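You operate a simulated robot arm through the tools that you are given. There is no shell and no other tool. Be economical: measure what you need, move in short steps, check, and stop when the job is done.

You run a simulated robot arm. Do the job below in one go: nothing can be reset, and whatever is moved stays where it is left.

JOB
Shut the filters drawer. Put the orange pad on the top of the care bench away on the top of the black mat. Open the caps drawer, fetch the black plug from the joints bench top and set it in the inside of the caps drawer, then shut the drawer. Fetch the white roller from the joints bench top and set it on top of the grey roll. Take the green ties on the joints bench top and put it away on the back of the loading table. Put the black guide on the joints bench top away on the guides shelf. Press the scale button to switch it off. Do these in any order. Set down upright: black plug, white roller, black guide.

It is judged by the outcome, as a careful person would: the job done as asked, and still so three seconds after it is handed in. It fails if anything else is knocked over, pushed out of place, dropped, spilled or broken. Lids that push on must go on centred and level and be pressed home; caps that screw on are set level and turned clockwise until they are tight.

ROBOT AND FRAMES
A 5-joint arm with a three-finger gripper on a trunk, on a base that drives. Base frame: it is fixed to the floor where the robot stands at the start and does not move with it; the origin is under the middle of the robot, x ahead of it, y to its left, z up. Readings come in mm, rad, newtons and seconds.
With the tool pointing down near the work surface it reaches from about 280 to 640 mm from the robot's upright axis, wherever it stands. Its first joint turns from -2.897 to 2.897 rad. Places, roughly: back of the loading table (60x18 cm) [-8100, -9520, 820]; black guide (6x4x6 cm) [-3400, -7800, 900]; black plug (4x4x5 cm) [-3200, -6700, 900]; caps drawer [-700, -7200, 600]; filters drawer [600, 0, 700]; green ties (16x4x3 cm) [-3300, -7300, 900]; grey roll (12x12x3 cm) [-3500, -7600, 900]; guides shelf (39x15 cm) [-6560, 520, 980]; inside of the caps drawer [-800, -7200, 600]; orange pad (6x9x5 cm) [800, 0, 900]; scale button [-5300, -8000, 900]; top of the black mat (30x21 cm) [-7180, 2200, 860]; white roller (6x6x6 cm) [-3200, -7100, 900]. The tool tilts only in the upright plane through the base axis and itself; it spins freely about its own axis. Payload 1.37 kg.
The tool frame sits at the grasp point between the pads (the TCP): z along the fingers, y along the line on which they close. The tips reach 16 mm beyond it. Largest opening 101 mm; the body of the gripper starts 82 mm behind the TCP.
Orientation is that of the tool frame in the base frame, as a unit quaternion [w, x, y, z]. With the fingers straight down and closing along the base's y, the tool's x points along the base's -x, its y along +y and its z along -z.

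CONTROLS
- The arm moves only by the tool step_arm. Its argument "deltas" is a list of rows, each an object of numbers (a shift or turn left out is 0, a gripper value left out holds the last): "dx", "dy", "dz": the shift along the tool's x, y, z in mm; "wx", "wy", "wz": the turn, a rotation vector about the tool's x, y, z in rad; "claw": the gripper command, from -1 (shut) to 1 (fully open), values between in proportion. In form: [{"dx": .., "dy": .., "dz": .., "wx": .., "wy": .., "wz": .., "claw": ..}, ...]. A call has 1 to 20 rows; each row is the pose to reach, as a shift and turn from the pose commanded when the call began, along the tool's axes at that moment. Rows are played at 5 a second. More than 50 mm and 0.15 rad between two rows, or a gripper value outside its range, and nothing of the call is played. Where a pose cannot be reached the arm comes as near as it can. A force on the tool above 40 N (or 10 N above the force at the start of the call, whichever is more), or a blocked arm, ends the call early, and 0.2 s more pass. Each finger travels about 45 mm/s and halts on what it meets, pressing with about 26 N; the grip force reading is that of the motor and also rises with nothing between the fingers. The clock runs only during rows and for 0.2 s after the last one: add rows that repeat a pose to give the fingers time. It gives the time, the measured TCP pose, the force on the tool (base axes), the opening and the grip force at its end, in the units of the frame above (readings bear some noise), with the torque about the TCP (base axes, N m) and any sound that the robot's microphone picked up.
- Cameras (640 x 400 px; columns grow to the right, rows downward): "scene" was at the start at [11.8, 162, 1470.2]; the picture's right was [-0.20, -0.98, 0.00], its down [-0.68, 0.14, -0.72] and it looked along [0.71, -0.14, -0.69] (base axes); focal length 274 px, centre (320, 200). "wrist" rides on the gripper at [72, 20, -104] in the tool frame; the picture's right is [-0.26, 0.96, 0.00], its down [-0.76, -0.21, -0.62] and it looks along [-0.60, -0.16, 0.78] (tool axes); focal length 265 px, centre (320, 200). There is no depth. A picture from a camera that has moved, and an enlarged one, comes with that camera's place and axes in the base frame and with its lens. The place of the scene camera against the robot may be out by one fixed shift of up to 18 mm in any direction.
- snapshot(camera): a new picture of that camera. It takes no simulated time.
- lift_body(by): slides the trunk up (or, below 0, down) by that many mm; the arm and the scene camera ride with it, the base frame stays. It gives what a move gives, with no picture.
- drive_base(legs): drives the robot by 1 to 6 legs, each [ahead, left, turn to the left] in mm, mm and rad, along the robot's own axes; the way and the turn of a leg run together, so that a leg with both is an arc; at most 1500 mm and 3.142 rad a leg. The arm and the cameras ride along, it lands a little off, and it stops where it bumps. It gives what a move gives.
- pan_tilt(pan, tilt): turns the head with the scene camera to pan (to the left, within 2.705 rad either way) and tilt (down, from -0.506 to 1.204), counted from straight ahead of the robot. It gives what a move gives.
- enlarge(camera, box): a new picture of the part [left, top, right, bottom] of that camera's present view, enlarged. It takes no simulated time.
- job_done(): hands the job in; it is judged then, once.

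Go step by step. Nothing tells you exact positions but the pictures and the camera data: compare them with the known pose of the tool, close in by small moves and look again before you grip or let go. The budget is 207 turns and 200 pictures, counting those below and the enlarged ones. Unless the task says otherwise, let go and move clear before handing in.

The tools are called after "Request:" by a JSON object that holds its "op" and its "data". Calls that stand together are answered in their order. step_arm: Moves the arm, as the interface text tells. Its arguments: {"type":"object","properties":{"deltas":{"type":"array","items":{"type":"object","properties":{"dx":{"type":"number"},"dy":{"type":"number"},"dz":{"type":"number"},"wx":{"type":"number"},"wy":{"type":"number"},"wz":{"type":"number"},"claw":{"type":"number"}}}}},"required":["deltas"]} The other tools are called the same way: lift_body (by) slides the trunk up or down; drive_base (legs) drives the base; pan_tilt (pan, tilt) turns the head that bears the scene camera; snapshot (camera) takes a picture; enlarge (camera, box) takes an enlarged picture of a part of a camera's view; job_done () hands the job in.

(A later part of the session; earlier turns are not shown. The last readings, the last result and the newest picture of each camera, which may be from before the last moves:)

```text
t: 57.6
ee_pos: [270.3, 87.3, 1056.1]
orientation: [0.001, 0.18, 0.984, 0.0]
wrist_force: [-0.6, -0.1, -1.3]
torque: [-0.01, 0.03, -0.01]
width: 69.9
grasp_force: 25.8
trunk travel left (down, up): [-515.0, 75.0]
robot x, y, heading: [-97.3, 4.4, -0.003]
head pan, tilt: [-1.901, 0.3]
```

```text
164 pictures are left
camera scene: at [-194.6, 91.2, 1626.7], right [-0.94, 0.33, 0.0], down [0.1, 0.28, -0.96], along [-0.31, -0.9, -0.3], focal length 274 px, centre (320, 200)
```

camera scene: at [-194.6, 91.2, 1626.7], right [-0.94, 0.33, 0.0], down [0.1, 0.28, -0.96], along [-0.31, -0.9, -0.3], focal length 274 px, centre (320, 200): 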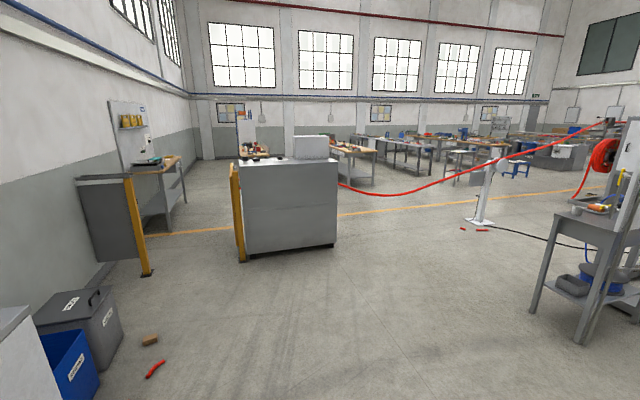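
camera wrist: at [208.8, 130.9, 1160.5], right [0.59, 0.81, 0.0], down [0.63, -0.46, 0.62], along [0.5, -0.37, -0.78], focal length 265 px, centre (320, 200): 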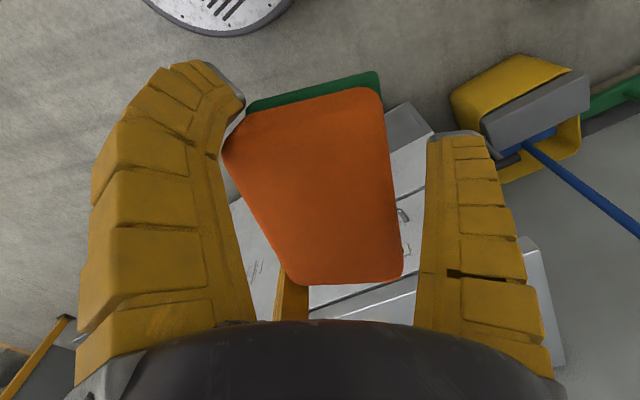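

The grip width changed to 70, so the pad shifted. Checking the wrist view.

Request:
{"op": "snapshot", "data": {"camera": "wrist"}}

Request:
{"op": "pan_tilt", "data": {"pan": 0.3, "tilt": 0.9}}

Request:
{"op": "snapshot", "data": {"camera": "scene"}}

```text
163 pictures are left
camera wrist: at [209.5, 130.9, 1160.3], right [0.59, 0.81, 0.0], down [0.63, -0.46, 0.62], along [0.5, -0.37, -0.78], focal length 265 px, centre (320, 200)
```

wrist: 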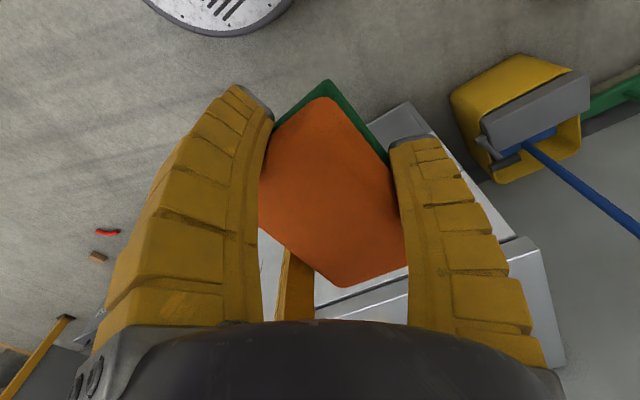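

```text
t: 59.7
ee_pos: [270.5, 87.6, 1055.9]
orientation: [0.001, 0.18, 0.984, 0.001]
wrist_force: [-0.8, -0.2, -0.9]
torque: [0.0, -0.01, -0.02]
width: 69.9
grasp_force: 26.2
trunk travel left (down, up): [-515.0, 75.0]
robot x, y, heading: [-94.3, 0.8, -0.002]
head pan, tilt: [0.3, 0.901]
```

```text
162 pictures are left
camera scene: at [-91.7, 201.4, 1574.5], right [0.29, -0.96, 0.0], down [-0.75, -0.23, -0.62], along [0.59, 0.18, -0.78], focal length 274 px, centre (320, 200)
```

scene: 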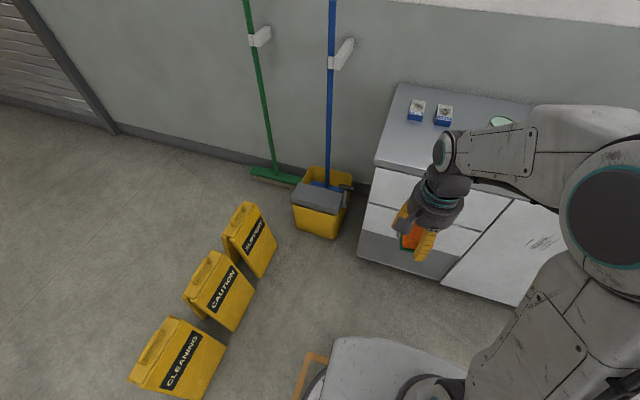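

The pad has turned between the fingers into a squarer two-finger grip. I'll wait a few seconds to see if it settles.

Request:
{"op": "step_arm", "data": {"deltas": [{"dz": 0}, {"dz": 0}, {"dz": 0}, {"dz": 0}, {"dz": 0}, {"dz": 0}, {"dz": 0}, {"dz": 0}, {"dz": 0}, {"dz": 0}, {"dz": 0}, {"dz": 0}, {"dz": 0}, {"dz": 0}, {"dz": 0}, {"dz": 0}, {"dz": 0}, {"dz": 0}, {"dz": 0}, {"dz": 0}]}}

Request:
{"op": "snapshot", "data": {"camera": "wrist"}}

```text
t: 63.9
ee_pos: [270.8, 87.7, 1055.3]
orientation: [0.001, 0.181, 0.984, 0.002]
wrist_force: [0.7, -0.4, 0.1]
torque: [0.0, -0.02, -0.01]
width: 69.4
grasp_force: 26.0
trunk travel left (down, up): [-515.0, 75.0]
robot x, y, heading: [-97.5, -0.8, -0.008]
head pan, tilt: [0.3, 0.901]
```

```text
161 pictures are left
camera wrist: at [209.5, 130.9, 1160.3], right [0.59, 0.81, 0.0], down [0.63, -0.46, 0.62], along [0.5, -0.37, -0.78], focal length 265 px, centre (320, 200)
```

wrist: 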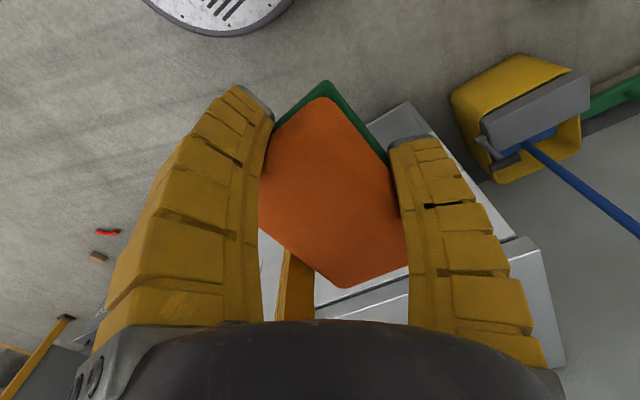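

It still creeps slowly, so I'll set the pad back on the care bench and regrip it squarely.

Request:
{"op": "drive_base", "data": {"legs": [[300, 0, 0]]}}

Request:
{"op": "step_arm", "data": {"deltas": [{"dx": -40, "dy": 15}, {"dx": -80, "dy": 30}, {"dx": -120, "dy": 45}, {"dx": -159, "dy": 60}, {"dx": -159, "dy": 60}]}}

Request:
{"op": "lift_body", "data": {"by": -145}}

Request:
{"op": "step_arm", "data": {"deltas": [{"dz": 3}, {"dz": 6}, {"dz": 9}, {"dz": 12}, {"dz": 15}, {"dz": 18}, {"dz": 21}]}}

Request:
{"op": "snapshot", "data": {"camera": "wrist"}}

```text
t: 66.0
ee_pos: [578.9, 84.6, 1056.7]
orientation: [0.001, 0.179, 0.984, 0.0]
wrist_force: [0.5, 0.1, 0.8]
torque: [0.03, 0.05, 0.02]
width: 69.7
grasp_force: 26.0
trunk travel left (down, up): [-515.0, 75.0]
robot x, y, heading: [211.1, -1.8, -0.001]
head pan, tilt: [0.3, 0.901]
```

```text
t: 67.2
ee_pos: [750.3, 87.9, 1057.5]
orientation: [0.001, 0.179, 0.984, 0.001]
wrist_force: [-0.9, -0.4, -0.4]
torque: [-0.05, -0.01, 0.0]
width: 69.0
grasp_force: 26.9
trunk travel left (down, up): [-515.0, 75.0]
robot x, y, heading: [215.5, -0.5, -0.005]
head pan, tilt: [0.3, 0.901]
```

```text
t: 68.9
ee_pos: [750.9, 87.8, 911.8]
orientation: [0.0, 0.18, 0.984, 0.001]
wrist_force: [0.2, -0.4, -0.2]
torque: [-0.02, -0.03, -0.02]
width: 69.4
grasp_force: 25.8
trunk travel left (down, up): [-370.0, 220.0]
robot x, y, heading: [213.5, -0.4, -0.004]
head pan, tilt: [0.3, 0.901]
```

```text
t: 70.5
ee_pos: [749.2, 88.4, 895.8]
orientation: [0.008, 0.18, 0.984, 0.002]
wrist_force: [1.7, 6.4, 39.8]
torque: [0.14, 0.21, 0.18]
width: 71.0
grasp_force: 25.9
trunk travel left (down, up): [-370.0, 220.0]
robot x, y, heading: [210.4, -2.4, -0.006]
head pan, tilt: [0.3, 0.901]
```

```text
160 pictures are left
camera wrist: at [688.3, 131.8, 998.6], right [0.59, 0.81, 0.01], down [0.63, -0.46, 0.63], along [0.51, -0.36, -0.78], focal length 265 px, centre (320, 200)
```

wrist: 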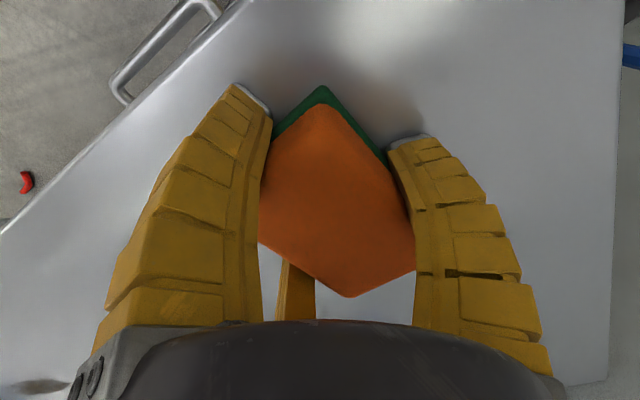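

The pad rests on the bench. I'll open, rise 70 mm and view it.

Request:
{"op": "step_arm", "data": {"deltas": [{"dz": -6, "claw": 1}, {"dz": -6}, {"dz": -6}, {"dz": -6}, {"dz": -40}, {"dz": -75}, {"dz": -75}]}}

Request:
{"op": "snapshot", "data": {"camera": "wrist"}}

Request:
{"op": "pan_tilt", "data": {"pan": -0.1, "tilt": 0.8}}

Request:
{"op": "enlarge", "data": {"camera": "scene", "box": [240, 120, 440, 260]}}

```text
t: 72.1
ee_pos: [747.9, 86.8, 966.5]
orientation: [0.002, 0.18, 0.984, 0.001]
wrist_force: [0.5, -0.6, 0.4]
torque: [0.02, -0.01, 0.05]
width: 100.6
grasp_force: 0.0
trunk travel left (down, up): [-370.0, 220.0]
robot x, y, heading: [211.8, -3.2, -0.004]
head pan, tilt: [0.3, 0.901]
```

```text
159 pictures are left
camera wrist: at [688.1, 129.7, 1069.5], right [0.59, 0.81, 0.0], down [0.63, -0.46, 0.62], along [0.5, -0.37, -0.78], focal length 265 px, centre (320, 200)
```

wrist: 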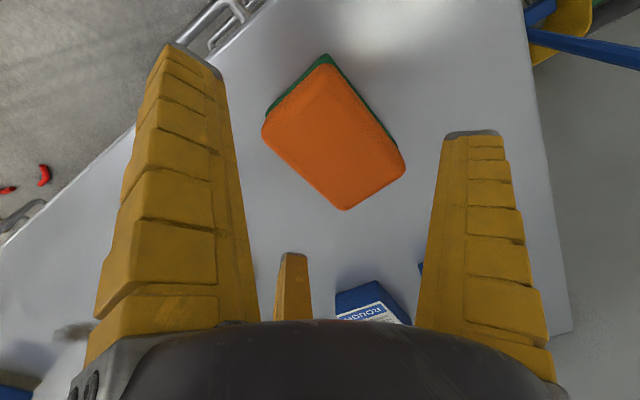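

```text
t: 73.0
ee_pos: [749.6, 87.4, 965.1]
orientation: [0.001, 0.18, 0.984, 0.001]
wrist_force: [0.9, 0.0, -0.1]
torque: [-0.01, 0.02, -0.03]
width: 100.7
grasp_force: 0.1
trunk travel left (down, up): [-370.0, 220.0]
robot x, y, heading: [213.9, -1.4, -0.002]
head pan, tilt: [-0.099, 0.799]
```

```text
2.86 times, centred on (340, 190) of scene
camera zoom: at [223.9, 169.8, 1437.3], right [-0.1, -0.99, 0.0], down [-0.71, 0.07, -0.7], along [0.69, -0.07, -0.72], focal length 782 px, centre (263, 229)
```

zoom: 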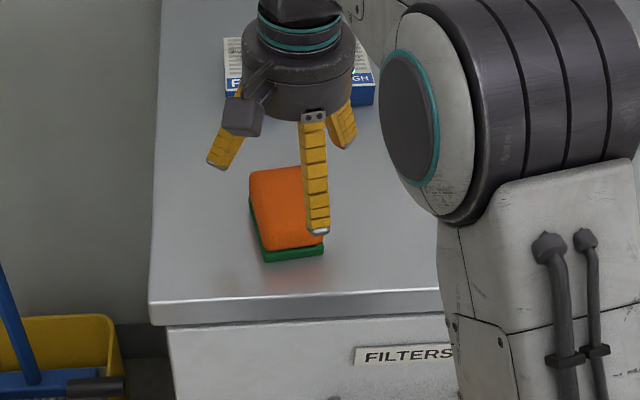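

Now I see it: the gripper really has three fingers 120° apart, and the pad had settled with its long axis along one finger, which is a stable grip at width 69. I'll go straight back down and regrip just as it was, a touch better aligned.

Request:
{"op": "step_arm", "data": {"deltas": [{"dz": 30, "wz": 0.05}, {"dz": 62, "wz": 0.05}, {"dz": 62, "wz": 0.05}, {"dz": 62, "wz": 0.05, "claw": -1}, {"dz": 62, "wz": 0.05}, {"dz": 62, "wz": 0.05}, {"dz": 62, "wz": 0.05}, {"dz": 62, "wz": 0.05}, {"dz": 62, "wz": 0.05}, {"dz": 62, "wz": 0.05}, {"dz": 20, "wz": 0.05}, {"dz": -20, "wz": 0.05}, {"dz": -20, "wz": 0.05}, {"dz": -20, "wz": 0.05}]}}

Request:
{"op": "snapshot", "data": {"camera": "wrist"}}

```text
t: 76.0
ee_pos: [751.2, 85.2, 985.3]
orientation: [0.001, 0.206, 0.979, 0.001]
wrist_force: [-0.6, -0.3, -1.0]
torque: [0.01, -0.01, -0.01]
width: 68.7
grasp_force: 26.3
trunk travel left (down, up): [-370.0, 220.0]
robot x, y, heading: [215.5, -1.9, -0.001]
head pan, tilt: [-0.099, 0.799]
```

```text
157 pictures are left
camera wrist: at [692.7, 131.6, 1088.4], right [0.63, 0.78, 0.0], down [0.61, -0.49, 0.62], along [0.48, -0.39, -0.78], focal length 265 px, centre (320, 200)
```

wrist: 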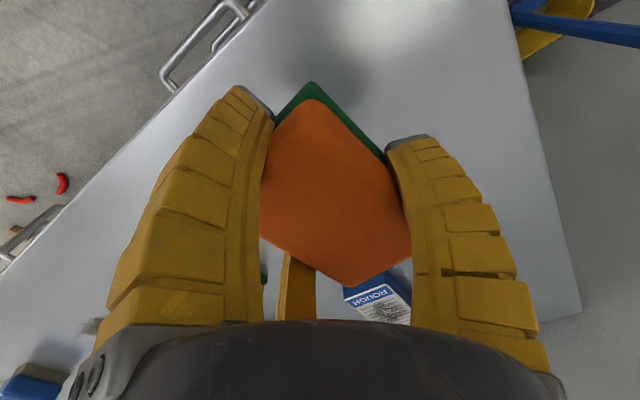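

The grip is firm at 68.7. I'll lift, retract, turn around and move toward the corridor between the machines to see more.

Request:
{"op": "lift_body", "data": {"by": 90}}

Request:
{"op": "step_arm", "data": {"deltas": [{"dx": 40, "dy": -15}, {"dx": 80, "dy": -30}, {"dx": 120, "dy": -45}, {"dx": 155, "dy": -60}, {"dx": 180, "dy": -70}, {"dx": 180, "dy": -70}]}}

Request:
{"op": "drive_base", "data": {"legs": [[-400, 0, 0], [-800, 0, 0], [0, 0, 3.0]]}}

Request:
{"op": "pan_tilt", "data": {"pan": 0.0, "tilt": 0.35}}

Request:
{"op": "snapshot", "data": {"camera": "scene"}}

```text
t: 77.2
ee_pos: [751.9, 85.7, 1074.9]
orientation: [0.002, 0.204, 0.979, 0.001]
wrist_force: [-0.6, -0.5, -0.1]
torque: [0.02, -0.01, 0.0]
width: 68.3
grasp_force: 26.4
trunk travel left (down, up): [-460.0, 130.0]
robot x, y, heading: [214.5, -0.4, -0.004]
head pan, tilt: [-0.099, 0.799]
```

```text
t: 78.6
ee_pos: [559.3, 91.5, 1075.8]
orientation: [0.001, 0.205, 0.979, 0.001]
wrist_force: [-0.1, -0.5, -1.8]
torque: [-0.02, 0.04, 0.0]
width: 68.3
grasp_force: 26.0
trunk travel left (down, up): [-460.0, 130.0]
robot x, y, heading: [212.3, 0.5, -0.009]
head pan, tilt: [-0.099, 0.799]
```

```text
t: 92.1
ee_pos: [-1361.7, -40.4, 1076.4]
orientation: [0.0, 0.963, -0.27, -0.002]
wrist_force: [-0.8, -0.1, -0.7]
torque: [-0.01, 0.0, 0.01]
width: 68.1
grasp_force: 26.8
trunk travel left (down, up): [-460.0, 130.0]
robot x, y, heading: [-1005.2, 5.5, 3.003]
head pan, tilt: [-0.099, 0.799]
```

```text
t: 93.0
ee_pos: [-1362.8, -40.9, 1077.1]
orientation: [0.001, 0.963, -0.27, -0.001]
wrist_force: [0.7, 0.0, -0.1]
torque: [0.04, -0.03, 0.02]
width: 68.2
grasp_force: 26.0
trunk travel left (down, up): [-460.0, 130.0]
robot x, y, heading: [-1003.3, 5.3, 3.0]
head pan, tilt: [0.0, 0.351]
```

```text
156 pictures are left
camera scene: at [-1071.0, -162.2, 1566.9], right [0.14, 0.99, 0.0], down [0.34, -0.05, -0.94], along [-0.93, 0.13, -0.34], focal length 274 px, centre (320, 200)
```

scene: 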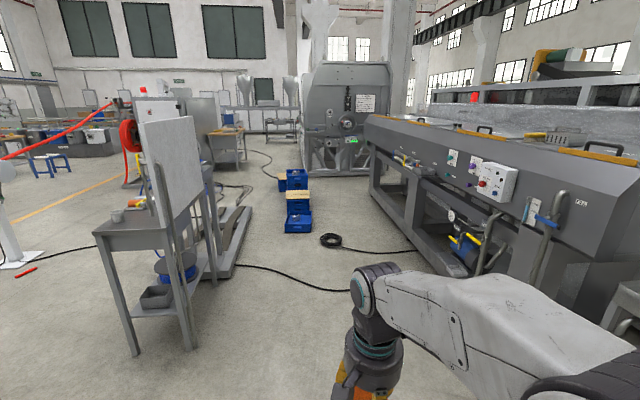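

Corridor ahead: blue crates at about x -4.2 m, y ±0.18, a cable coil at (-3940, 373), conveyor from y about 1.2 m. Let me zoom toward the shelf and mat.

Request:
{"op": "enlarge", "data": {"camera": "scene", "box": [270, 80, 430, 180]}}

Request:
{"op": "drive_base", "data": {"legs": [[700, -450, 0.14], [900, -300, 0]]}}

Request:
{"op": "snapshot", "data": {"camera": "scene"}}

```text
4.00 times, centred on (350, 130) of scene
camera zoom: at [-1071.0, -162.2, 1566.9], right [0.14, 0.99, 0.0], down [0.34, -0.05, -0.94], along [-0.93, 0.13, -0.34], focal length 1094 px, centre (200, 480)
```

zoom: 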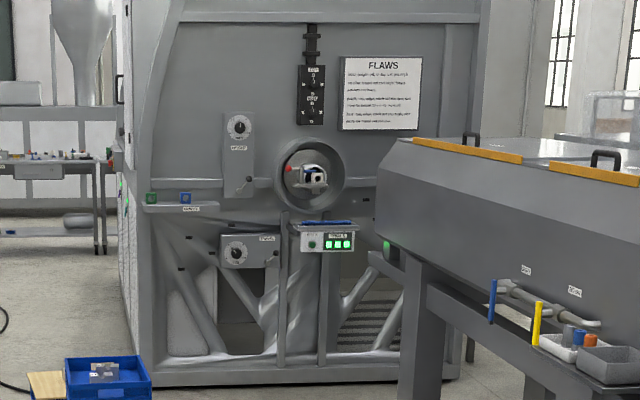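

```text
t: 101.9
ee_pos: [-2893.7, 757.5, 1076.2]
orientation: [0.001, 0.974, -0.225, -0.001]
wrist_force: [0.1, 0.0, 0.0]
torque: [0.01, 0.01, 0.01]
width: 68.2
grasp_force: 25.8
trunk travel left (down, up): [-460.0, 130.0]
robot x, y, heading: [-2541.0, 837.8, 3.094]
head pan, tilt: [0.0, 0.351]
```

```text
154 pictures are left
camera scene: at [-2592.0, 665.6, 1567.0], right [0.05, 1.0, 0.0], down [0.34, -0.02, -0.94], along [-0.94, 0.04, -0.34], focal length 274 px, centre (320, 200)
```

scene: 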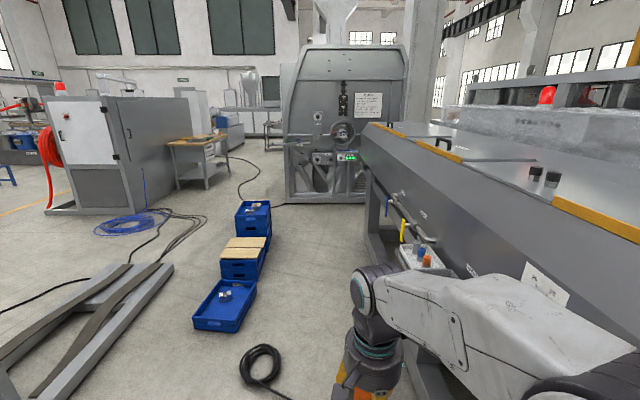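

The lane at y about 840 is clear past the coil and crates, and there's a gap of about 1.4 m between the conveyor's end and the round machine. I'll drive on to x about -5800.

Request:
{"op": "drive_base", "data": {"legs": [[1300, 0, 0.048], [1500, 0, 0], [450, 0, 0]]}}

Request:
{"op": "snapshot", "data": {"camera": "scene"}}

Request:
{"op": "pan_tilt", "data": {"pan": -0.8, "tilt": 0.35}}

Request:
{"op": "snapshot", "data": {"camera": "scene"}}

```text
t: 117.5
ee_pos: [-6071.7, 662.0, 1077.7]
orientation: [0.001, 0.983, -0.182, 0.0]
wrist_force: [0.0, 1.1, -0.3]
torque: [0.03, -0.01, 0.01]
width: 67.9
grasp_force: 26.3
trunk travel left (down, up): [-460.0, 130.0]
robot x, y, heading: [-5726.2, 769.9, -3.099]
head pan, tilt: [0.0, 0.351]
```

```text
153 pictures are left
camera scene: at [-5763.5, 595.6, 1567.0], right [-0.04, 1.0, 0.0], down [0.34, 0.01, -0.94], along [-0.94, -0.04, -0.34], focal length 274 px, centre (320, 200)
```

scene: 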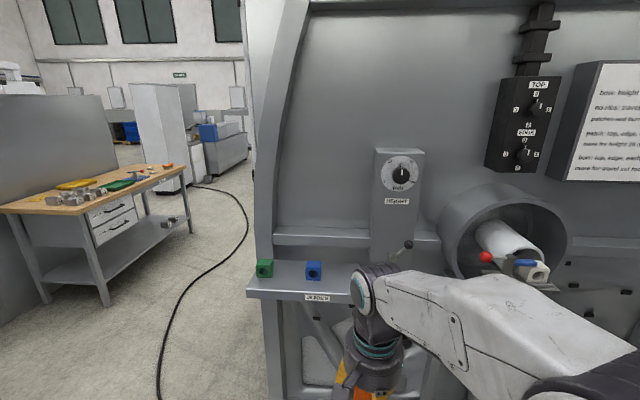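

```text
t: 118.7
ee_pos: [-6071.7, 660.1, 1075.6]
orientation: [0.001, 0.983, -0.181, -0.001]
wrist_force: [0.1, 0.1, -0.4]
torque: [-0.01, 0.0, -0.01]
width: 68.1
grasp_force: 26.2
trunk travel left (down, up): [-460.0, 130.0]
robot x, y, heading: [-5728.5, 769.0, -3.096]
head pan, tilt: [-0.799, 0.351]
```

```text
152 pictures are left
camera scene: at [-5737.5, 663.5, 1567.0], right [0.69, 0.73, 0.0], down [0.25, -0.24, -0.94], along [-0.68, 0.65, -0.34], focal length 274 px, centre (320, 200)
```

scene: 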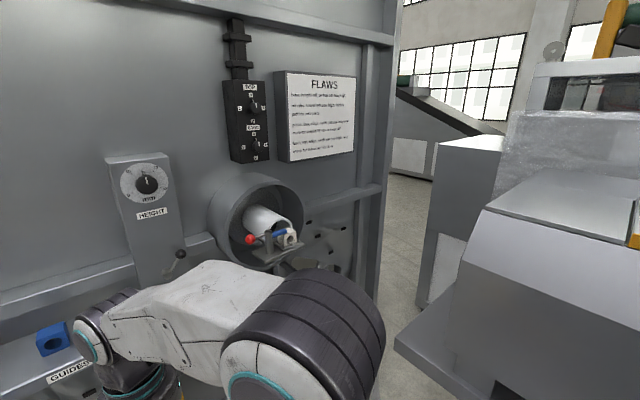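

The guides shelf is here with a green and a blue guide. The mat is behind this machine's right side, so I'll turn to face +y and look at the passage.

Request:
{"op": "drive_base", "data": {"legs": [[200, 250, 0], [0, 0, -1.6]]}}

Request:
{"op": "pan_tilt", "data": {"pan": 0.1, "tilt": 0.45}}

Request:
{"op": "snapshot", "data": {"camera": "scene"}}

```text
t: 124.6
ee_pos: [-6016.8, 861.5, 1076.8]
orientation: [0.0, -0.562, 0.827, 0.001]
wrist_force: [0.1, -0.6, -1.3]
torque: [-0.01, -0.02, -0.01]
width: 68.0
grasp_force: 25.8
trunk travel left (down, up): [-460.0, 130.0]
robot x, y, heading: [-5912.1, 519.0, 1.6]
head pan, tilt: [-0.799, 0.351]
```

```text
t: 125.8
ee_pos: [-6016.5, 862.0, 1077.7]
orientation: [0.0, -0.561, 0.828, 0.002]
wrist_force: [0.2, -0.2, -0.7]
torque: [0.0, -0.02, -0.02]
width: 68.2
grasp_force: 25.8
trunk travel left (down, up): [-460.0, 130.0]
robot x, y, heading: [-5913.1, 517.4, 1.603]
head pan, tilt: [0.099, 0.45]
```

```text
151 pictures are left
camera scene: at [-6106.4, 546.8, 1557.8], right [0.99, 0.13, 0.0], down [0.06, -0.43, -0.9], along [-0.11, 0.89, -0.44], focal length 274 px, centre (320, 200)
```

scene: 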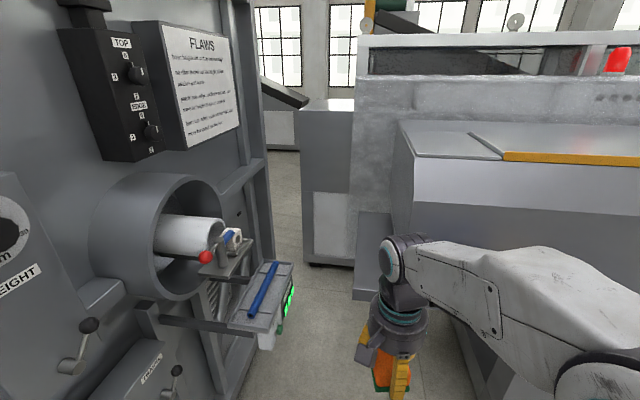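

The passage is too narrow (about 0.2 m), so I'll go round the machine through the aisle on its left side.

Request:
{"op": "drive_base", "data": {"legs": [[-850, 0, 0], [0, 0, 1.54], [1000, 0, 0]]}}

Request:
{"op": "pan_tilt", "data": {"pan": -0.5, "tilt": 0.35}}

Request:
{"op": "snapshot", "data": {"camera": "scene"}}

Request:
{"op": "pan_tilt", "data": {"pan": 0.3, "tilt": 0.35}}

Request:
{"op": "snapshot", "data": {"camera": "scene"}}

```text
t: 127.6
ee_pos: [-6011.6, 711.7, 1076.5]
orientation: [0.0, -0.561, 0.828, 0.001]
wrist_force: [0.1, 0.2, -1.2]
torque: [-0.03, 0.01, 0.03]
width: 68.4
grasp_force: 25.6
trunk travel left (down, up): [-460.0, 130.0]
robot x, y, heading: [-5906.7, 367.0, 1.594]
head pan, tilt: [0.099, 0.45]
stopped in leg 1: the robot was blocked; the commanded pose is now the measured one
```

```text
t: 128.6
ee_pos: [-6012.3, 710.5, 1077.8]
orientation: [0.0, -0.56, 0.828, 0.001]
wrist_force: [-0.1, 0.2, -0.1]
torque: [0.0, 0.0, -0.05]
width: 68.3
grasp_force: 26.1
trunk travel left (down, up): [-460.0, 130.0]
robot x, y, heading: [-5904.5, 370.5, 1.598]
head pan, tilt: [-0.499, 0.351]
```

```text
150 pictures are left
camera scene: at [-6048.5, 388.1, 1567.0], right [0.89, -0.45, 0.0], down [-0.16, -0.31, -0.94], along [0.43, 0.84, -0.34], focal length 274 px, centre (320, 200)
```

scene: 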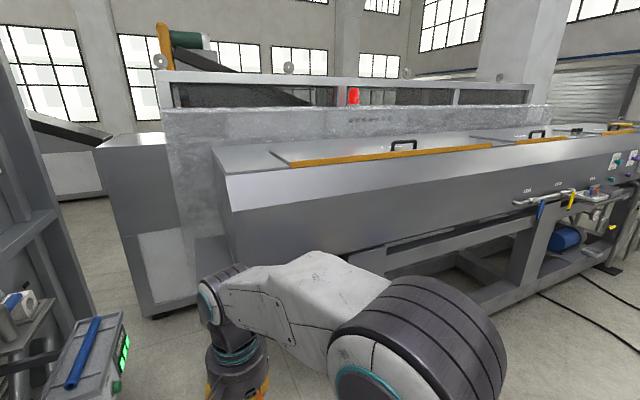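

```text
t: 129.7
ee_pos: [-6012.0, 713.1, 1077.1]
orientation: [0.0, -0.561, 0.828, 0.001]
wrist_force: [-0.3, 0.9, 0.4]
torque: [0.01, -0.05, 0.03]
width: 67.9
grasp_force: 26.1
trunk travel left (down, up): [-460.0, 130.0]
robot x, y, heading: [-5906.8, 365.6, 1.595]
head pan, tilt: [0.3, 0.351]
```

```text
149 pictures are left
camera scene: at [-6120.6, 393.4, 1567.0], right [0.95, 0.32, 0.0], down [0.11, -0.33, -0.94], along [-0.3, 0.89, -0.34], focal length 274 px, centre (320, 200)
```

scene: 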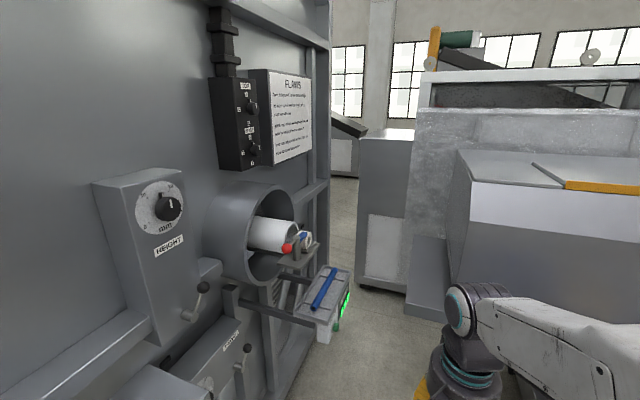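

Something blocked me from behind, probably the last crate. Let me look back there.

Request:
{"op": "pan_tilt", "data": {"pan": 2.7, "tilt": 0.9}}

Request:
{"op": "snapshot", "data": {"camera": "scene"}}

Request:
{"op": "pan_tilt", "data": {"pan": -2.7, "tilt": 0.9}}

Request:
{"op": "snapshot", "data": {"camera": "scene"}}

```text
t: 131.9
ee_pos: [-6011.3, 713.0, 1077.1]
orientation: [0.001, -0.561, 0.828, 0.001]
wrist_force: [0.3, 0.3, -0.7]
torque: [0.01, 0.0, 0.01]
width: 68.3
grasp_force: 25.9
trunk travel left (down, up): [-460.0, 130.0]
robot x, y, heading: [-5906.6, 367.6, 1.602]
head pan, tilt: [2.7, 0.901]
```

```text
148 pictures are left
camera scene: at [-6121.2, 236.1, 1519.4], right [-0.92, 0.4, 0.0], down [0.32, 0.72, -0.62], along [-0.25, -0.57, -0.78], focal length 274 px, centre (320, 200)
```

scene: 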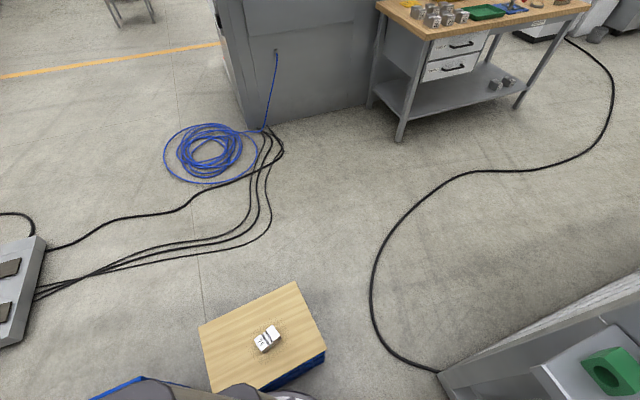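

```text
t: 136.1
ee_pos: [-6011.2, 711.2, 1076.8]
orientation: [0.0, -0.56, 0.828, 0.001]
wrist_force: [-0.2, 0.2, -0.7]
torque: [-0.01, 0.01, 0.01]
width: 68.3
grasp_force: 26.0
trunk travel left (down, up): [-460.0, 130.0]
robot x, y, heading: [-5908.6, 366.2, 1.603]
head pan, tilt: [-2.7, 0.901]
```

```text
147 pictures are left
camera scene: at [-6056.6, 237.8, 1519.4], right [-0.89, -0.45, 0.0], down [-0.35, 0.7, -0.62], along [0.28, -0.55, -0.78], focal length 274 px, centre (320, 200)
```

scene: 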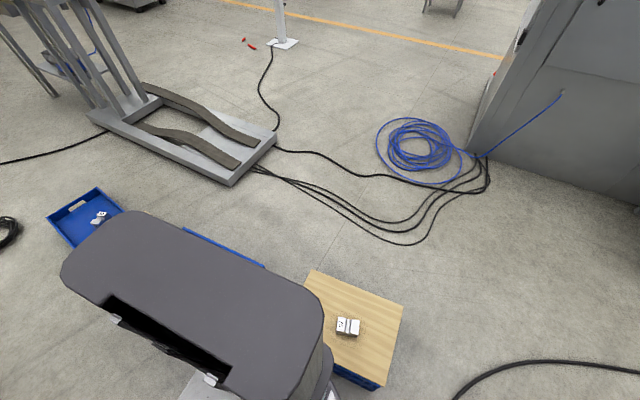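

That's the last crate with a wooden lid, and the gaps around the crates are under my 0.6 m base width. The mat must be reached from the north side, so I'll go back east along the lane first.

Request:
{"op": "drive_base", "data": {"legs": [[170, 0, 0], [0, 0, -1.6], [1000, 280, 0], [1100, 0, 0]]}}

Request:
{"op": "pan_tilt", "data": {"pan": 0.3, "tilt": 0.4}}

Request:
{"op": "snapshot", "data": {"camera": "scene"}}

```text
t: 151.7
ee_pos: [-3474.5, 705.4, 1076.8]
orientation: [0.001, 0.249, 0.968, 0.0]
wrist_force: [1.0, -0.4, -1.8]
torque: [0.02, 0.01, -0.02]
width: 68.0
grasp_force: 26.4
trunk travel left (down, up): [-460.0, 130.0]
robot x, y, heading: [-3829.8, 643.4, -0.1]
head pan, tilt: [-2.7, 0.901]
```

```text
t: 154.3
ee_pos: [-3474.1, 704.9, 1076.7]
orientation: [0.001, 0.248, 0.969, 0.001]
wrist_force: [-0.1, -0.6, -0.9]
torque: [0.0, -0.01, 0.01]
width: 68.3
grasp_force: 26.6
trunk travel left (down, up): [-460.0, 130.0]
robot x, y, heading: [-3829.2, 647.5, -0.093]
head pan, tilt: [0.3, 0.4]
```

```text
146 pictures are left
camera scene: at [-3790.5, 846.4, 1562.4], right [0.2, -0.98, 0.0], down [-0.38, -0.08, -0.92], along [0.9, 0.19, -0.39], focal length 274 px, centre (320, 200)
```

scene: 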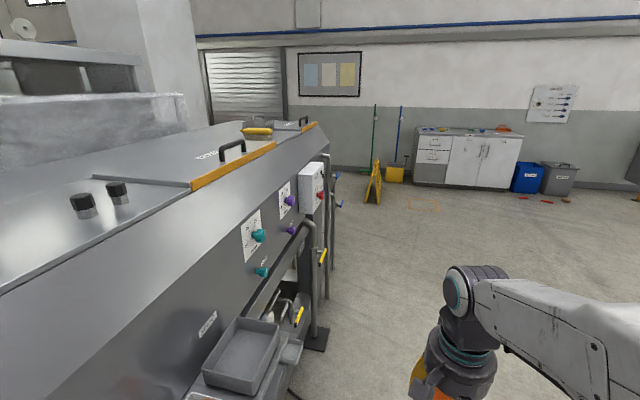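

I'm back in the lane at (-3829, 647). Continue to about (-1000, 500) and turn north.

Request:
{"op": "drive_base", "data": {"legs": [[1500, 0, 0.1], [1300, 0, 0], [0, 0, 1.55]]}}

Request:
{"op": "pan_tilt", "data": {"pan": 0.2, "tilt": 0.35}}

Request:
{"op": "snapshot", "data": {"camera": "scene"}}

```text
t: 171.6
ee_pos: [-1118.7, 884.8, 1077.3]
orientation: [0.0, -0.53, 0.848, 0.001]
wrist_force: [0.2, -0.3, -1.1]
torque: [0.0, 0.01, -0.01]
width: 68.5
grasp_force: 26.8
trunk travel left (down, up): [-460.0, 130.0]
robot x, y, heading: [-1042.2, 539.3, 1.52]
head pan, tilt: [0.3, 0.4]
```

```text
t: 172.2
ee_pos: [-1119.1, 882.7, 1077.3]
orientation: [0.001, -0.529, 0.849, 0.001]
wrist_force: [0.0, 0.5, -0.7]
torque: [-0.01, 0.02, 0.0]
width: 68.2
grasp_force: 26.3
trunk travel left (down, up): [-460.0, 130.0]
robot x, y, heading: [-1040.8, 532.8, 1.524]
head pan, tilt: [0.201, 0.351]
```

```text
145 pictures are left
camera scene: at [-1243.0, 576.2, 1567.0], right [0.99, 0.15, 0.0], down [0.05, -0.34, -0.94], along [-0.14, 0.93, -0.34], focal length 274 px, centre (320, 200)
```

scene: 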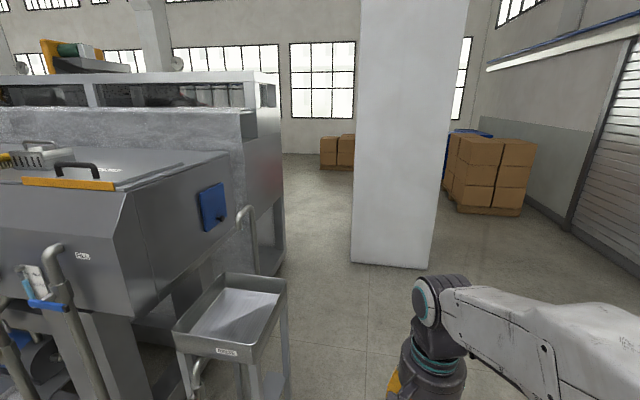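

West of the pillar is tight (about 0.63 m), so I'll pass east of it, then go around to the north.

Request:
{"op": "drive_base", "data": {"legs": [[1450, -900, 0.05], [1300, 0, 0], [950, 0, 0], [0, 0, 1.55]]}}

Request:
{"op": "pan_tilt", "data": {"pan": 0.2, "tilt": 0.35}}

Request:
{"op": "snapshot", "data": {"camera": "scene"}}

```text
refused: leg 1 is longer than a leg can be; nothing moved
```

```text
t: 172.8
ee_pos: [-1119.1, 884.2, 1077.4]
orientation: [0.0, -0.53, 0.848, 0.001]
wrist_force: [-0.4, -0.1, 0.1]
torque: [-0.02, 0.04, 0.02]
width: 68.3
grasp_force: 25.7
trunk travel left (down, up): [-460.0, 130.0]
robot x, y, heading: [-1043.9, 531.6, 1.525]
head pan, tilt: [0.201, 0.351]
```

```text
144 pictures are left
camera scene: at [-1242.9, 576.2, 1567.0], right [0.99, 0.15, 0.0], down [0.05, -0.34, -0.94], along [-0.14, 0.93, -0.34], focal length 274 px, centre (320, 200)
```

scene: 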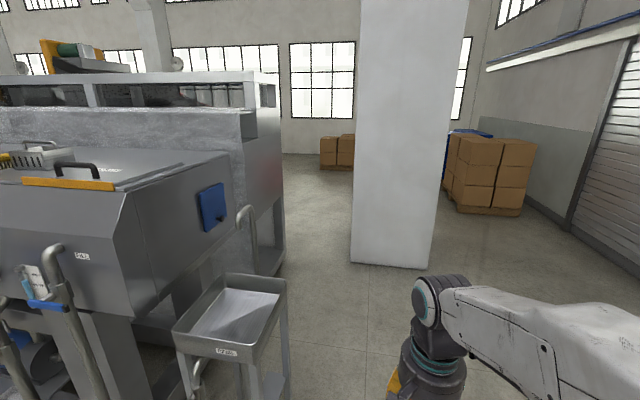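

The leg was too long; splitting it up.

Request:
{"op": "drive_base", "data": {"legs": [[1100, -900, 0.05], [1400, 0, 0], [1200, 0, 0], [0, 0, 1.55]]}}

Request:
{"op": "pan_tilt", "data": {"pan": 0.2, "tilt": 0.36}}

Request:
{"op": "snapshot", "data": {"camera": "scene"}}

```text
t: 195.8
ee_pos: [-480.4, 4094.8, 1077.5]
orientation: [0.001, 0.976, -0.216, -0.001]
wrist_force: [0.6, 0.2, -0.3]
torque: [-0.01, 0.0, -0.01]
width: 68.5
grasp_force: 25.7
trunk travel left (down, up): [-460.0, 130.0]
robot x, y, heading: [-131.5, 4181.4, 3.117]
head pan, tilt: [0.201, 0.351]
```

```text
t: 196.4
ee_pos: [-480.8, 4095.0, 1076.2]
orientation: [0.0, 0.977, -0.215, -0.001]
wrist_force: [-0.6, -1.0, 0.0]
torque: [0.0, -0.05, -0.02]
width: 67.9
grasp_force: 26.1
trunk travel left (down, up): [-460.0, 130.0]
robot x, y, heading: [-133.6, 4179.2, 3.112]
head pan, tilt: [0.201, 0.36]
```

```text
143 pictures are left
camera scene: at [-176.1, 3990.5, 1566.2], right [-0.17, 0.98, 0.0], down [0.35, 0.06, -0.94], along [-0.92, -0.16, -0.35], focal length 274 px, centre (320, 200)
```

scene: 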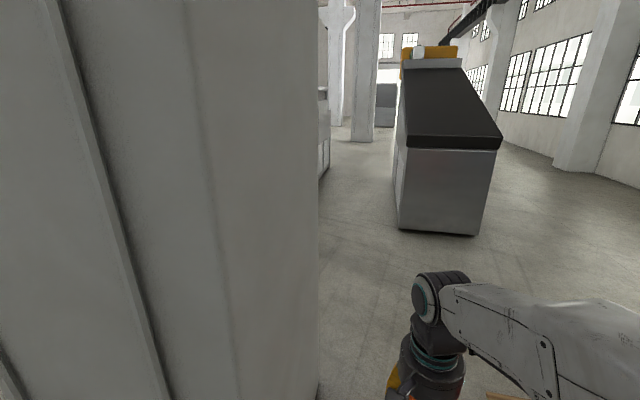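

The north aisle is clear between y about 3.2 and 4.4 m. I'll drive west along it.

Request:
{"op": "drive_base", "data": {"legs": [[1450, 0, 0], [1300, 480, 0.02], [1450, 0, 0], [1000, 0, 0]]}}

Request:
{"op": "snapshot", "data": {"camera": "scene"}}

```text
t: 221.5
ee_pos: [-5631.9, 3579.4, 1077.4]
orientation: [0.001, 0.983, -0.183, -0.001]
wrist_force: [-1.2, 0.8, -1.5]
torque: [-0.03, -0.01, -0.03]
width: 68.3
grasp_force: 25.5
trunk travel left (down, up): [-460.0, 130.0]
robot x, y, heading: [-5286.8, 3686.0, -3.102]
head pan, tilt: [0.201, 0.36]
```

```text
142 pictures are left
camera scene: at [-5321.2, 3494.2, 1566.2], right [-0.24, 0.97, 0.0], down [0.34, 0.08, -0.94], along [-0.91, -0.22, -0.35], focal length 274 px, centre (320, 200)
```

scene: 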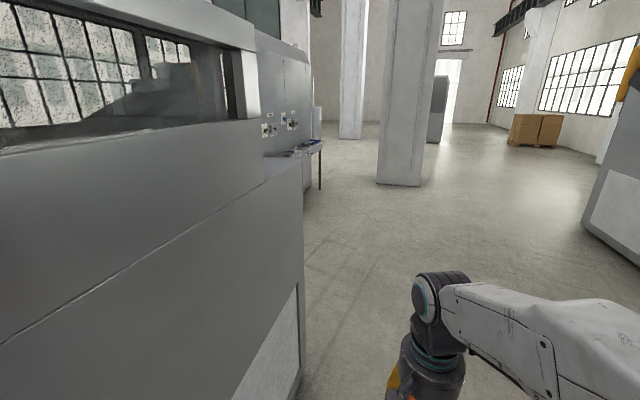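

I'll drive further west past the box and look left.

Request:
{"op": "drive_base", "data": {"legs": [[1450, 60, 0]]}}

Request:
{"op": "pan_tilt", "data": {"pan": 1.1, "tilt": 0.45}}

Request:
{"op": "snapshot", "data": {"camera": "scene"}}

```text
t: 228.6
ee_pos: [-7051.0, 3438.2, 1078.1]
orientation: [0.001, 0.985, -0.172, 0.0]
wrist_force: [-0.2, 0.6, -0.7]
torque: [0.0, 0.01, 0.03]
width: 68.4
grasp_force: 26.1
trunk travel left (down, up): [-460.0, 130.0]
robot x, y, heading: [-6713.7, 3554.1, -3.08]
head pan, tilt: [0.201, 0.36]
```

```text
t: 229.8
ee_pos: [-7050.9, 3439.4, 1077.4]
orientation: [0.0, 0.985, -0.172, -0.001]
wrist_force: [0.0, 0.0, -0.1]
torque: [0.01, 0.01, 0.01]
width: 68.4
grasp_force: 25.8
trunk travel left (down, up): [-460.0, 130.0]
robot x, y, heading: [-6709.7, 3554.1, -3.081]
head pan, tilt: [1.1, 0.45]
```

```text
141 pictures are left
camera scene: at [-6685.5, 3300.4, 1557.8], right [-0.92, 0.4, 0.0], down [0.17, 0.4, -0.9], along [-0.36, -0.82, -0.44], focal length 274 px, centre (320, 200)
```

scene: 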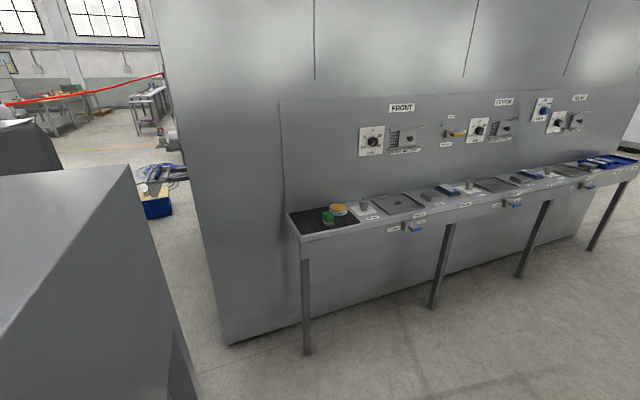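

The mat is at the left end of this console with a green cube and a yellow roll on it; free space is on its east part near x -7085. I'll position the base in front of it.

Request:
{"op": "drive_base", "data": {"legs": [[0, 0, 1.51], [700, -370, 0]]}}

Request:
{"op": "pan_tilt", "data": {"pan": 0.1, "tilt": 0.75}}

Request:
{"op": "snapshot", "data": {"camera": "scene"}}

Request:
{"op": "snapshot", "data": {"camera": "wrist"}}

```text
t: 237.7
ee_pos: [-6968.6, 2500.5, 1077.1]
orientation: [0.001, 0.831, 0.556, 0.0]
wrist_force: [-0.9, -0.3, -1.1]
torque: [0.03, -0.02, 0.03]
width: 68.6
grasp_force: 26.4
trunk travel left (down, up): [-460.0, 130.0]
robot x, y, heading: [-7068.1, 2846.7, -1.556]
head pan, tilt: [1.1, 0.45]
```

```text
t: 239.0
ee_pos: [-6968.2, 2501.0, 1076.6]
orientation: [0.001, 0.831, 0.556, 0.0]
wrist_force: [0.2, 0.1, -0.5]
torque: [-0.01, 0.0, 0.06]
width: 68.4
grasp_force: 25.7
trunk travel left (down, up): [-460.0, 130.0]
robot x, y, heading: [-7069.0, 2845.6, -1.556]
head pan, tilt: [0.099, 0.75]
```

```text
140 pictures are left
camera scene: at [-6892.6, 2830.2, 1531.4], right [-0.99, -0.12, 0.0], down [-0.08, 0.68, -0.73], along [0.08, -0.73, -0.68], focal length 274 px, centre (320, 200)
```

scene: 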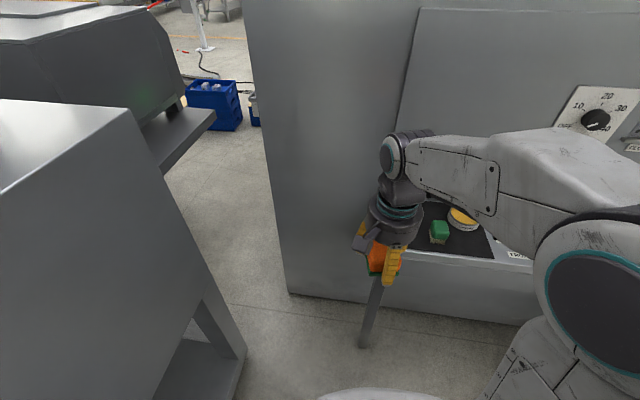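

```text
139 pictures are left
camera wrist: at [-6922.8, 2559.8, 1180.9], right [0.79, -0.61, 0.0], down [-0.48, -0.62, 0.62], along [-0.38, -0.49, -0.78], focal length 265 px, centre (320, 200)
```

wrist: 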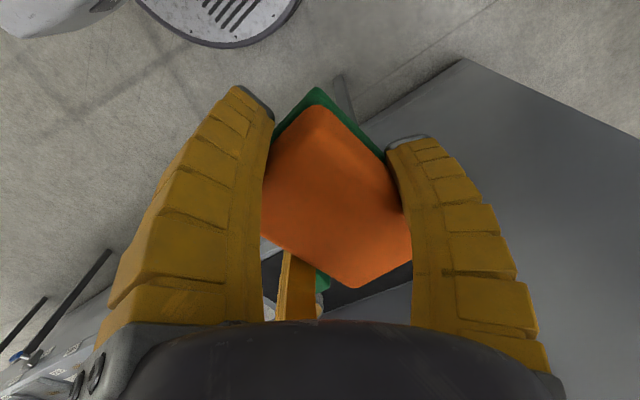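

I'll drive 90 mm closer and swing the pad over the free east part of the mat.

Request:
{"op": "drive_base", "data": {"legs": [[100, 0, 0]]}}

Request:
{"op": "step_arm", "data": {"deltas": [{"dx": -35}, {"dx": -70}, {"dx": -105}, {"dx": -140}, {"dx": -175}, {"dx": -200, "dy": -3}, {"dx": -218, "dy": -3}, {"dx": -218, "dy": -3}]}}

Request:
{"op": "snapshot", "data": {"camera": "scene"}}

Request:
{"op": "snapshot", "data": {"camera": "wrist"}}

```text
t: 240.2
ee_pos: [-6966.7, 2398.4, 1076.0]
orientation: [0.001, 0.831, 0.557, 0.0]
wrist_force: [0.2, -0.7, -1.3]
torque: [0.05, 0.02, 0.02]
width: 68.2
grasp_force: 26.0
trunk travel left (down, up): [-460.0, 130.0]
robot x, y, heading: [-7067.4, 2747.5, -1.548]
head pan, tilt: [0.099, 0.75]
```

```text
t: 241.9
ee_pos: [-7052.7, 2199.6, 1076.1]
orientation: [0.001, 0.831, 0.556, -0.001]
wrist_force: [-0.3, 0.1, -1.3]
torque: [0.03, 0.02, -0.02]
width: 68.3
grasp_force: 26.4
trunk travel left (down, up): [-460.0, 130.0]
robot x, y, heading: [-7067.4, 2747.9, -1.554]
head pan, tilt: [0.099, 0.75]
```

```text
138 pictures are left
camera scene: at [-6891.0, 2730.4, 1531.4], right [-0.99, -0.12, 0.0], down [-0.08, 0.68, -0.73], along [0.08, -0.73, -0.68], focal length 274 px, centre (320, 200)
```

scene: 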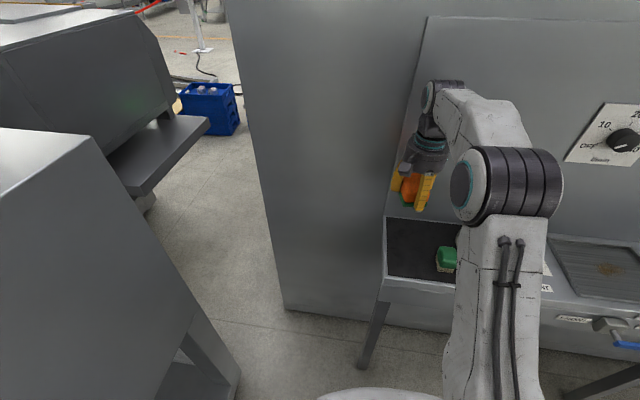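

```text
137 pictures are left
camera wrist: at [-7007.0, 2258.1, 1180.1], right [0.79, -0.61, 0.0], down [-0.48, -0.62, 0.62], along [-0.38, -0.49, -0.78], focal length 265 px, centre (320, 200)
```

wrist: 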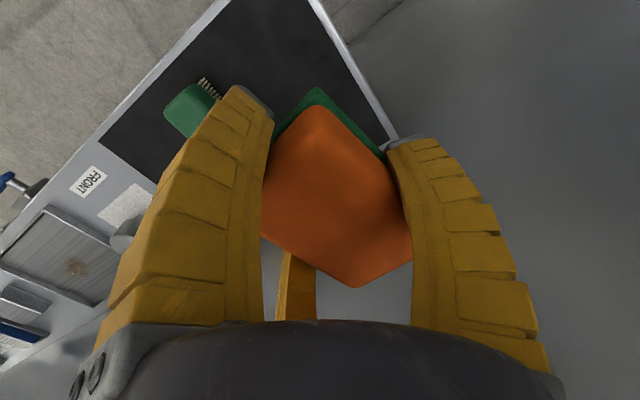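

The mat spans about x -7040 to -7345, y 2073 to 2300. I'll shift 37 mm west and lower.

Request:
{"op": "step_arm", "data": {"deltas": [{"dx": -7, "dy": -17}, {"dx": -14, "dy": -34}, {"dx": -14, "dy": -34}]}}

Request:
{"op": "lift_body", "data": {"by": -150}}

Request:
{"op": "snapshot", "data": {"camera": "scene"}}

Request:
{"op": "snapshot", "data": {"camera": "wrist"}}

```text
t: 242.8
ee_pos: [-7089.9, 2198.4, 1077.5]
orientation: [0.001, 0.831, 0.556, 0.0]
wrist_force: [0.6, -0.4, -0.5]
torque: [-0.02, 0.01, -0.05]
width: 68.5
grasp_force: 25.9
trunk travel left (down, up): [-460.0, 130.0]
robot x, y, heading: [-7067.1, 2744.9, -1.552]
head pan, tilt: [0.099, 0.75]
```

```text
t: 244.5
ee_pos: [-7090.4, 2197.1, 928.0]
orientation: [0.001, 0.831, 0.556, 0.0]
wrist_force: [-0.4, 0.3, -0.5]
torque: [0.01, 0.04, 0.0]
width: 68.2
grasp_force: 26.2
trunk travel left (down, up): [-310.0, 280.0]
robot x, y, heading: [-7065.5, 2745.6, -1.555]
head pan, tilt: [0.099, 0.75]
```

```text
136 pictures are left
camera scene: at [-6891.0, 2730.4, 1381.4], right [-0.99, -0.12, 0.0], down [-0.08, 0.68, -0.73], along [0.08, -0.73, -0.68], focal length 274 px, centre (320, 200)
```

scene: 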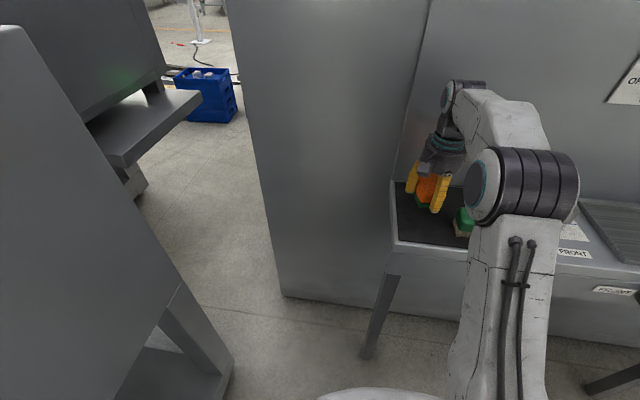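

```text
135 pictures are left
camera wrist: at [-7043.8, 2257.4, 1031.2], right [0.79, -0.61, 0.0], down [-0.48, -0.62, 0.62], along [-0.38, -0.49, -0.78], focal length 265 px, centre (320, 200)
```

wrist: 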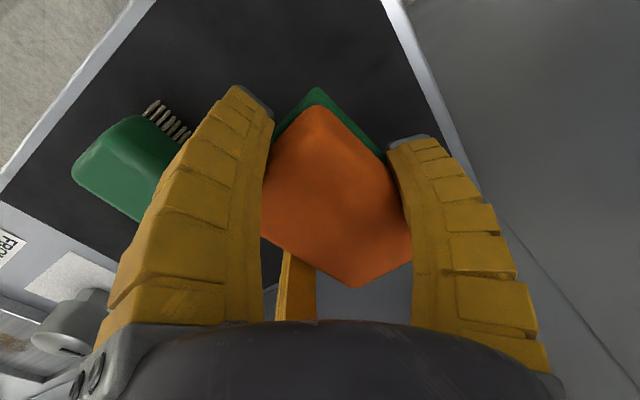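

The pad will sit fully on the mat. Lowering until contact.

Request:
{"op": "step_arm", "data": {"deltas": [{"dx": 8, "dy": -3, "dz": 12}, {"dx": 8, "dy": -3, "dz": 22}, {"dx": 8, "dy": -3, "dz": 27}, {"dx": 8, "dy": -3, "dz": 31}, {"dx": 8, "dy": -3, "dz": 35}, {"dx": 8, "dy": -3, "dz": 39}, {"dx": 8, "dy": -3, "dz": 43}, {"dx": 8, "dy": -3, "dz": 47}, {"dx": 8, "dy": -3, "dz": 51}]}}

Request:
{"op": "snapshot", "data": {"camera": "wrist"}}

```text
t: 246.5
ee_pos: [-7088.6, 2208.2, 879.6]
orientation: [0.004, 0.832, 0.555, -0.003]
wrist_force: [-3.8, 0.3, 30.9]
torque: [-0.36, -0.06, -0.09]
width: 70.0
grasp_force: 25.9
trunk travel left (down, up): [-310.0, 280.0]
robot x, y, heading: [-7065.2, 2752.9, -1.552]
head pan, tilt: [0.099, 0.75]
```

```text
134 pictures are left
camera wrist: at [-7043.5, 2267.5, 983.1], right [0.79, -0.61, 0.01], down [-0.48, -0.61, 0.63], along [-0.38, -0.5, -0.78], focal length 265 px, centre (320, 200)
```

wrist: 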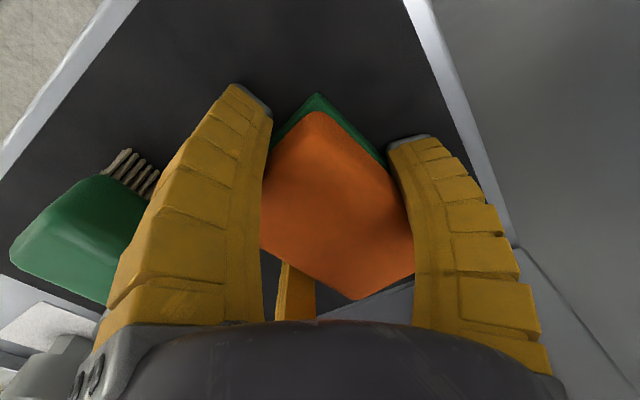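

Contact. Releasing and rising.

Request:
{"op": "step_arm", "data": {"deltas": [{"dz": -4, "claw": 0.75}, {"dz": -4}, {"dz": -4}, {"dz": -4}, {"dz": -45}, {"dz": -90}, {"dz": -120}, {"dz": -120}]}}

Request:
{"op": "snapshot", "data": {"camera": "wrist"}}

Request:
{"op": "snapshot", "data": {"camera": "scene"}}

```text
t: 248.3
ee_pos: [-7091.7, 2207.8, 996.9]
orientation: [0.0, 0.831, 0.557, 0.0]
wrist_force: [1.2, 0.4, -0.5]
torque: [0.02, 0.01, -0.01]
width: 89.8
grasp_force: 0.9
trunk travel left (down, up): [-310.0, 280.0]
robot x, y, heading: [-7065.6, 2746.4, -1.549]
head pan, tilt: [0.099, 0.75]
```

```text
133 pictures are left
camera wrist: at [-7046.2, 2267.3, 1101.0], right [0.79, -0.61, 0.0], down [-0.48, -0.62, 0.62], along [-0.38, -0.49, -0.78], focal length 265 px, centre (320, 200)
```

wrist: 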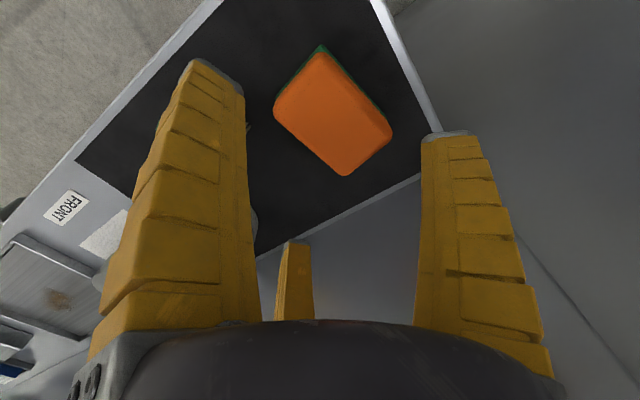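

```text
132 pictures are left
camera scene: at [-6891.0, 2730.4, 1381.4], right [-0.99, -0.12, 0.0], down [-0.08, 0.68, -0.73], along [0.08, -0.73, -0.68], focal length 274 px, centre (320, 200)
```

scene: 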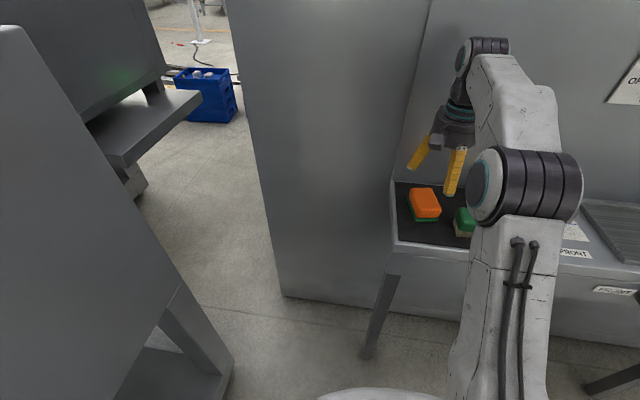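

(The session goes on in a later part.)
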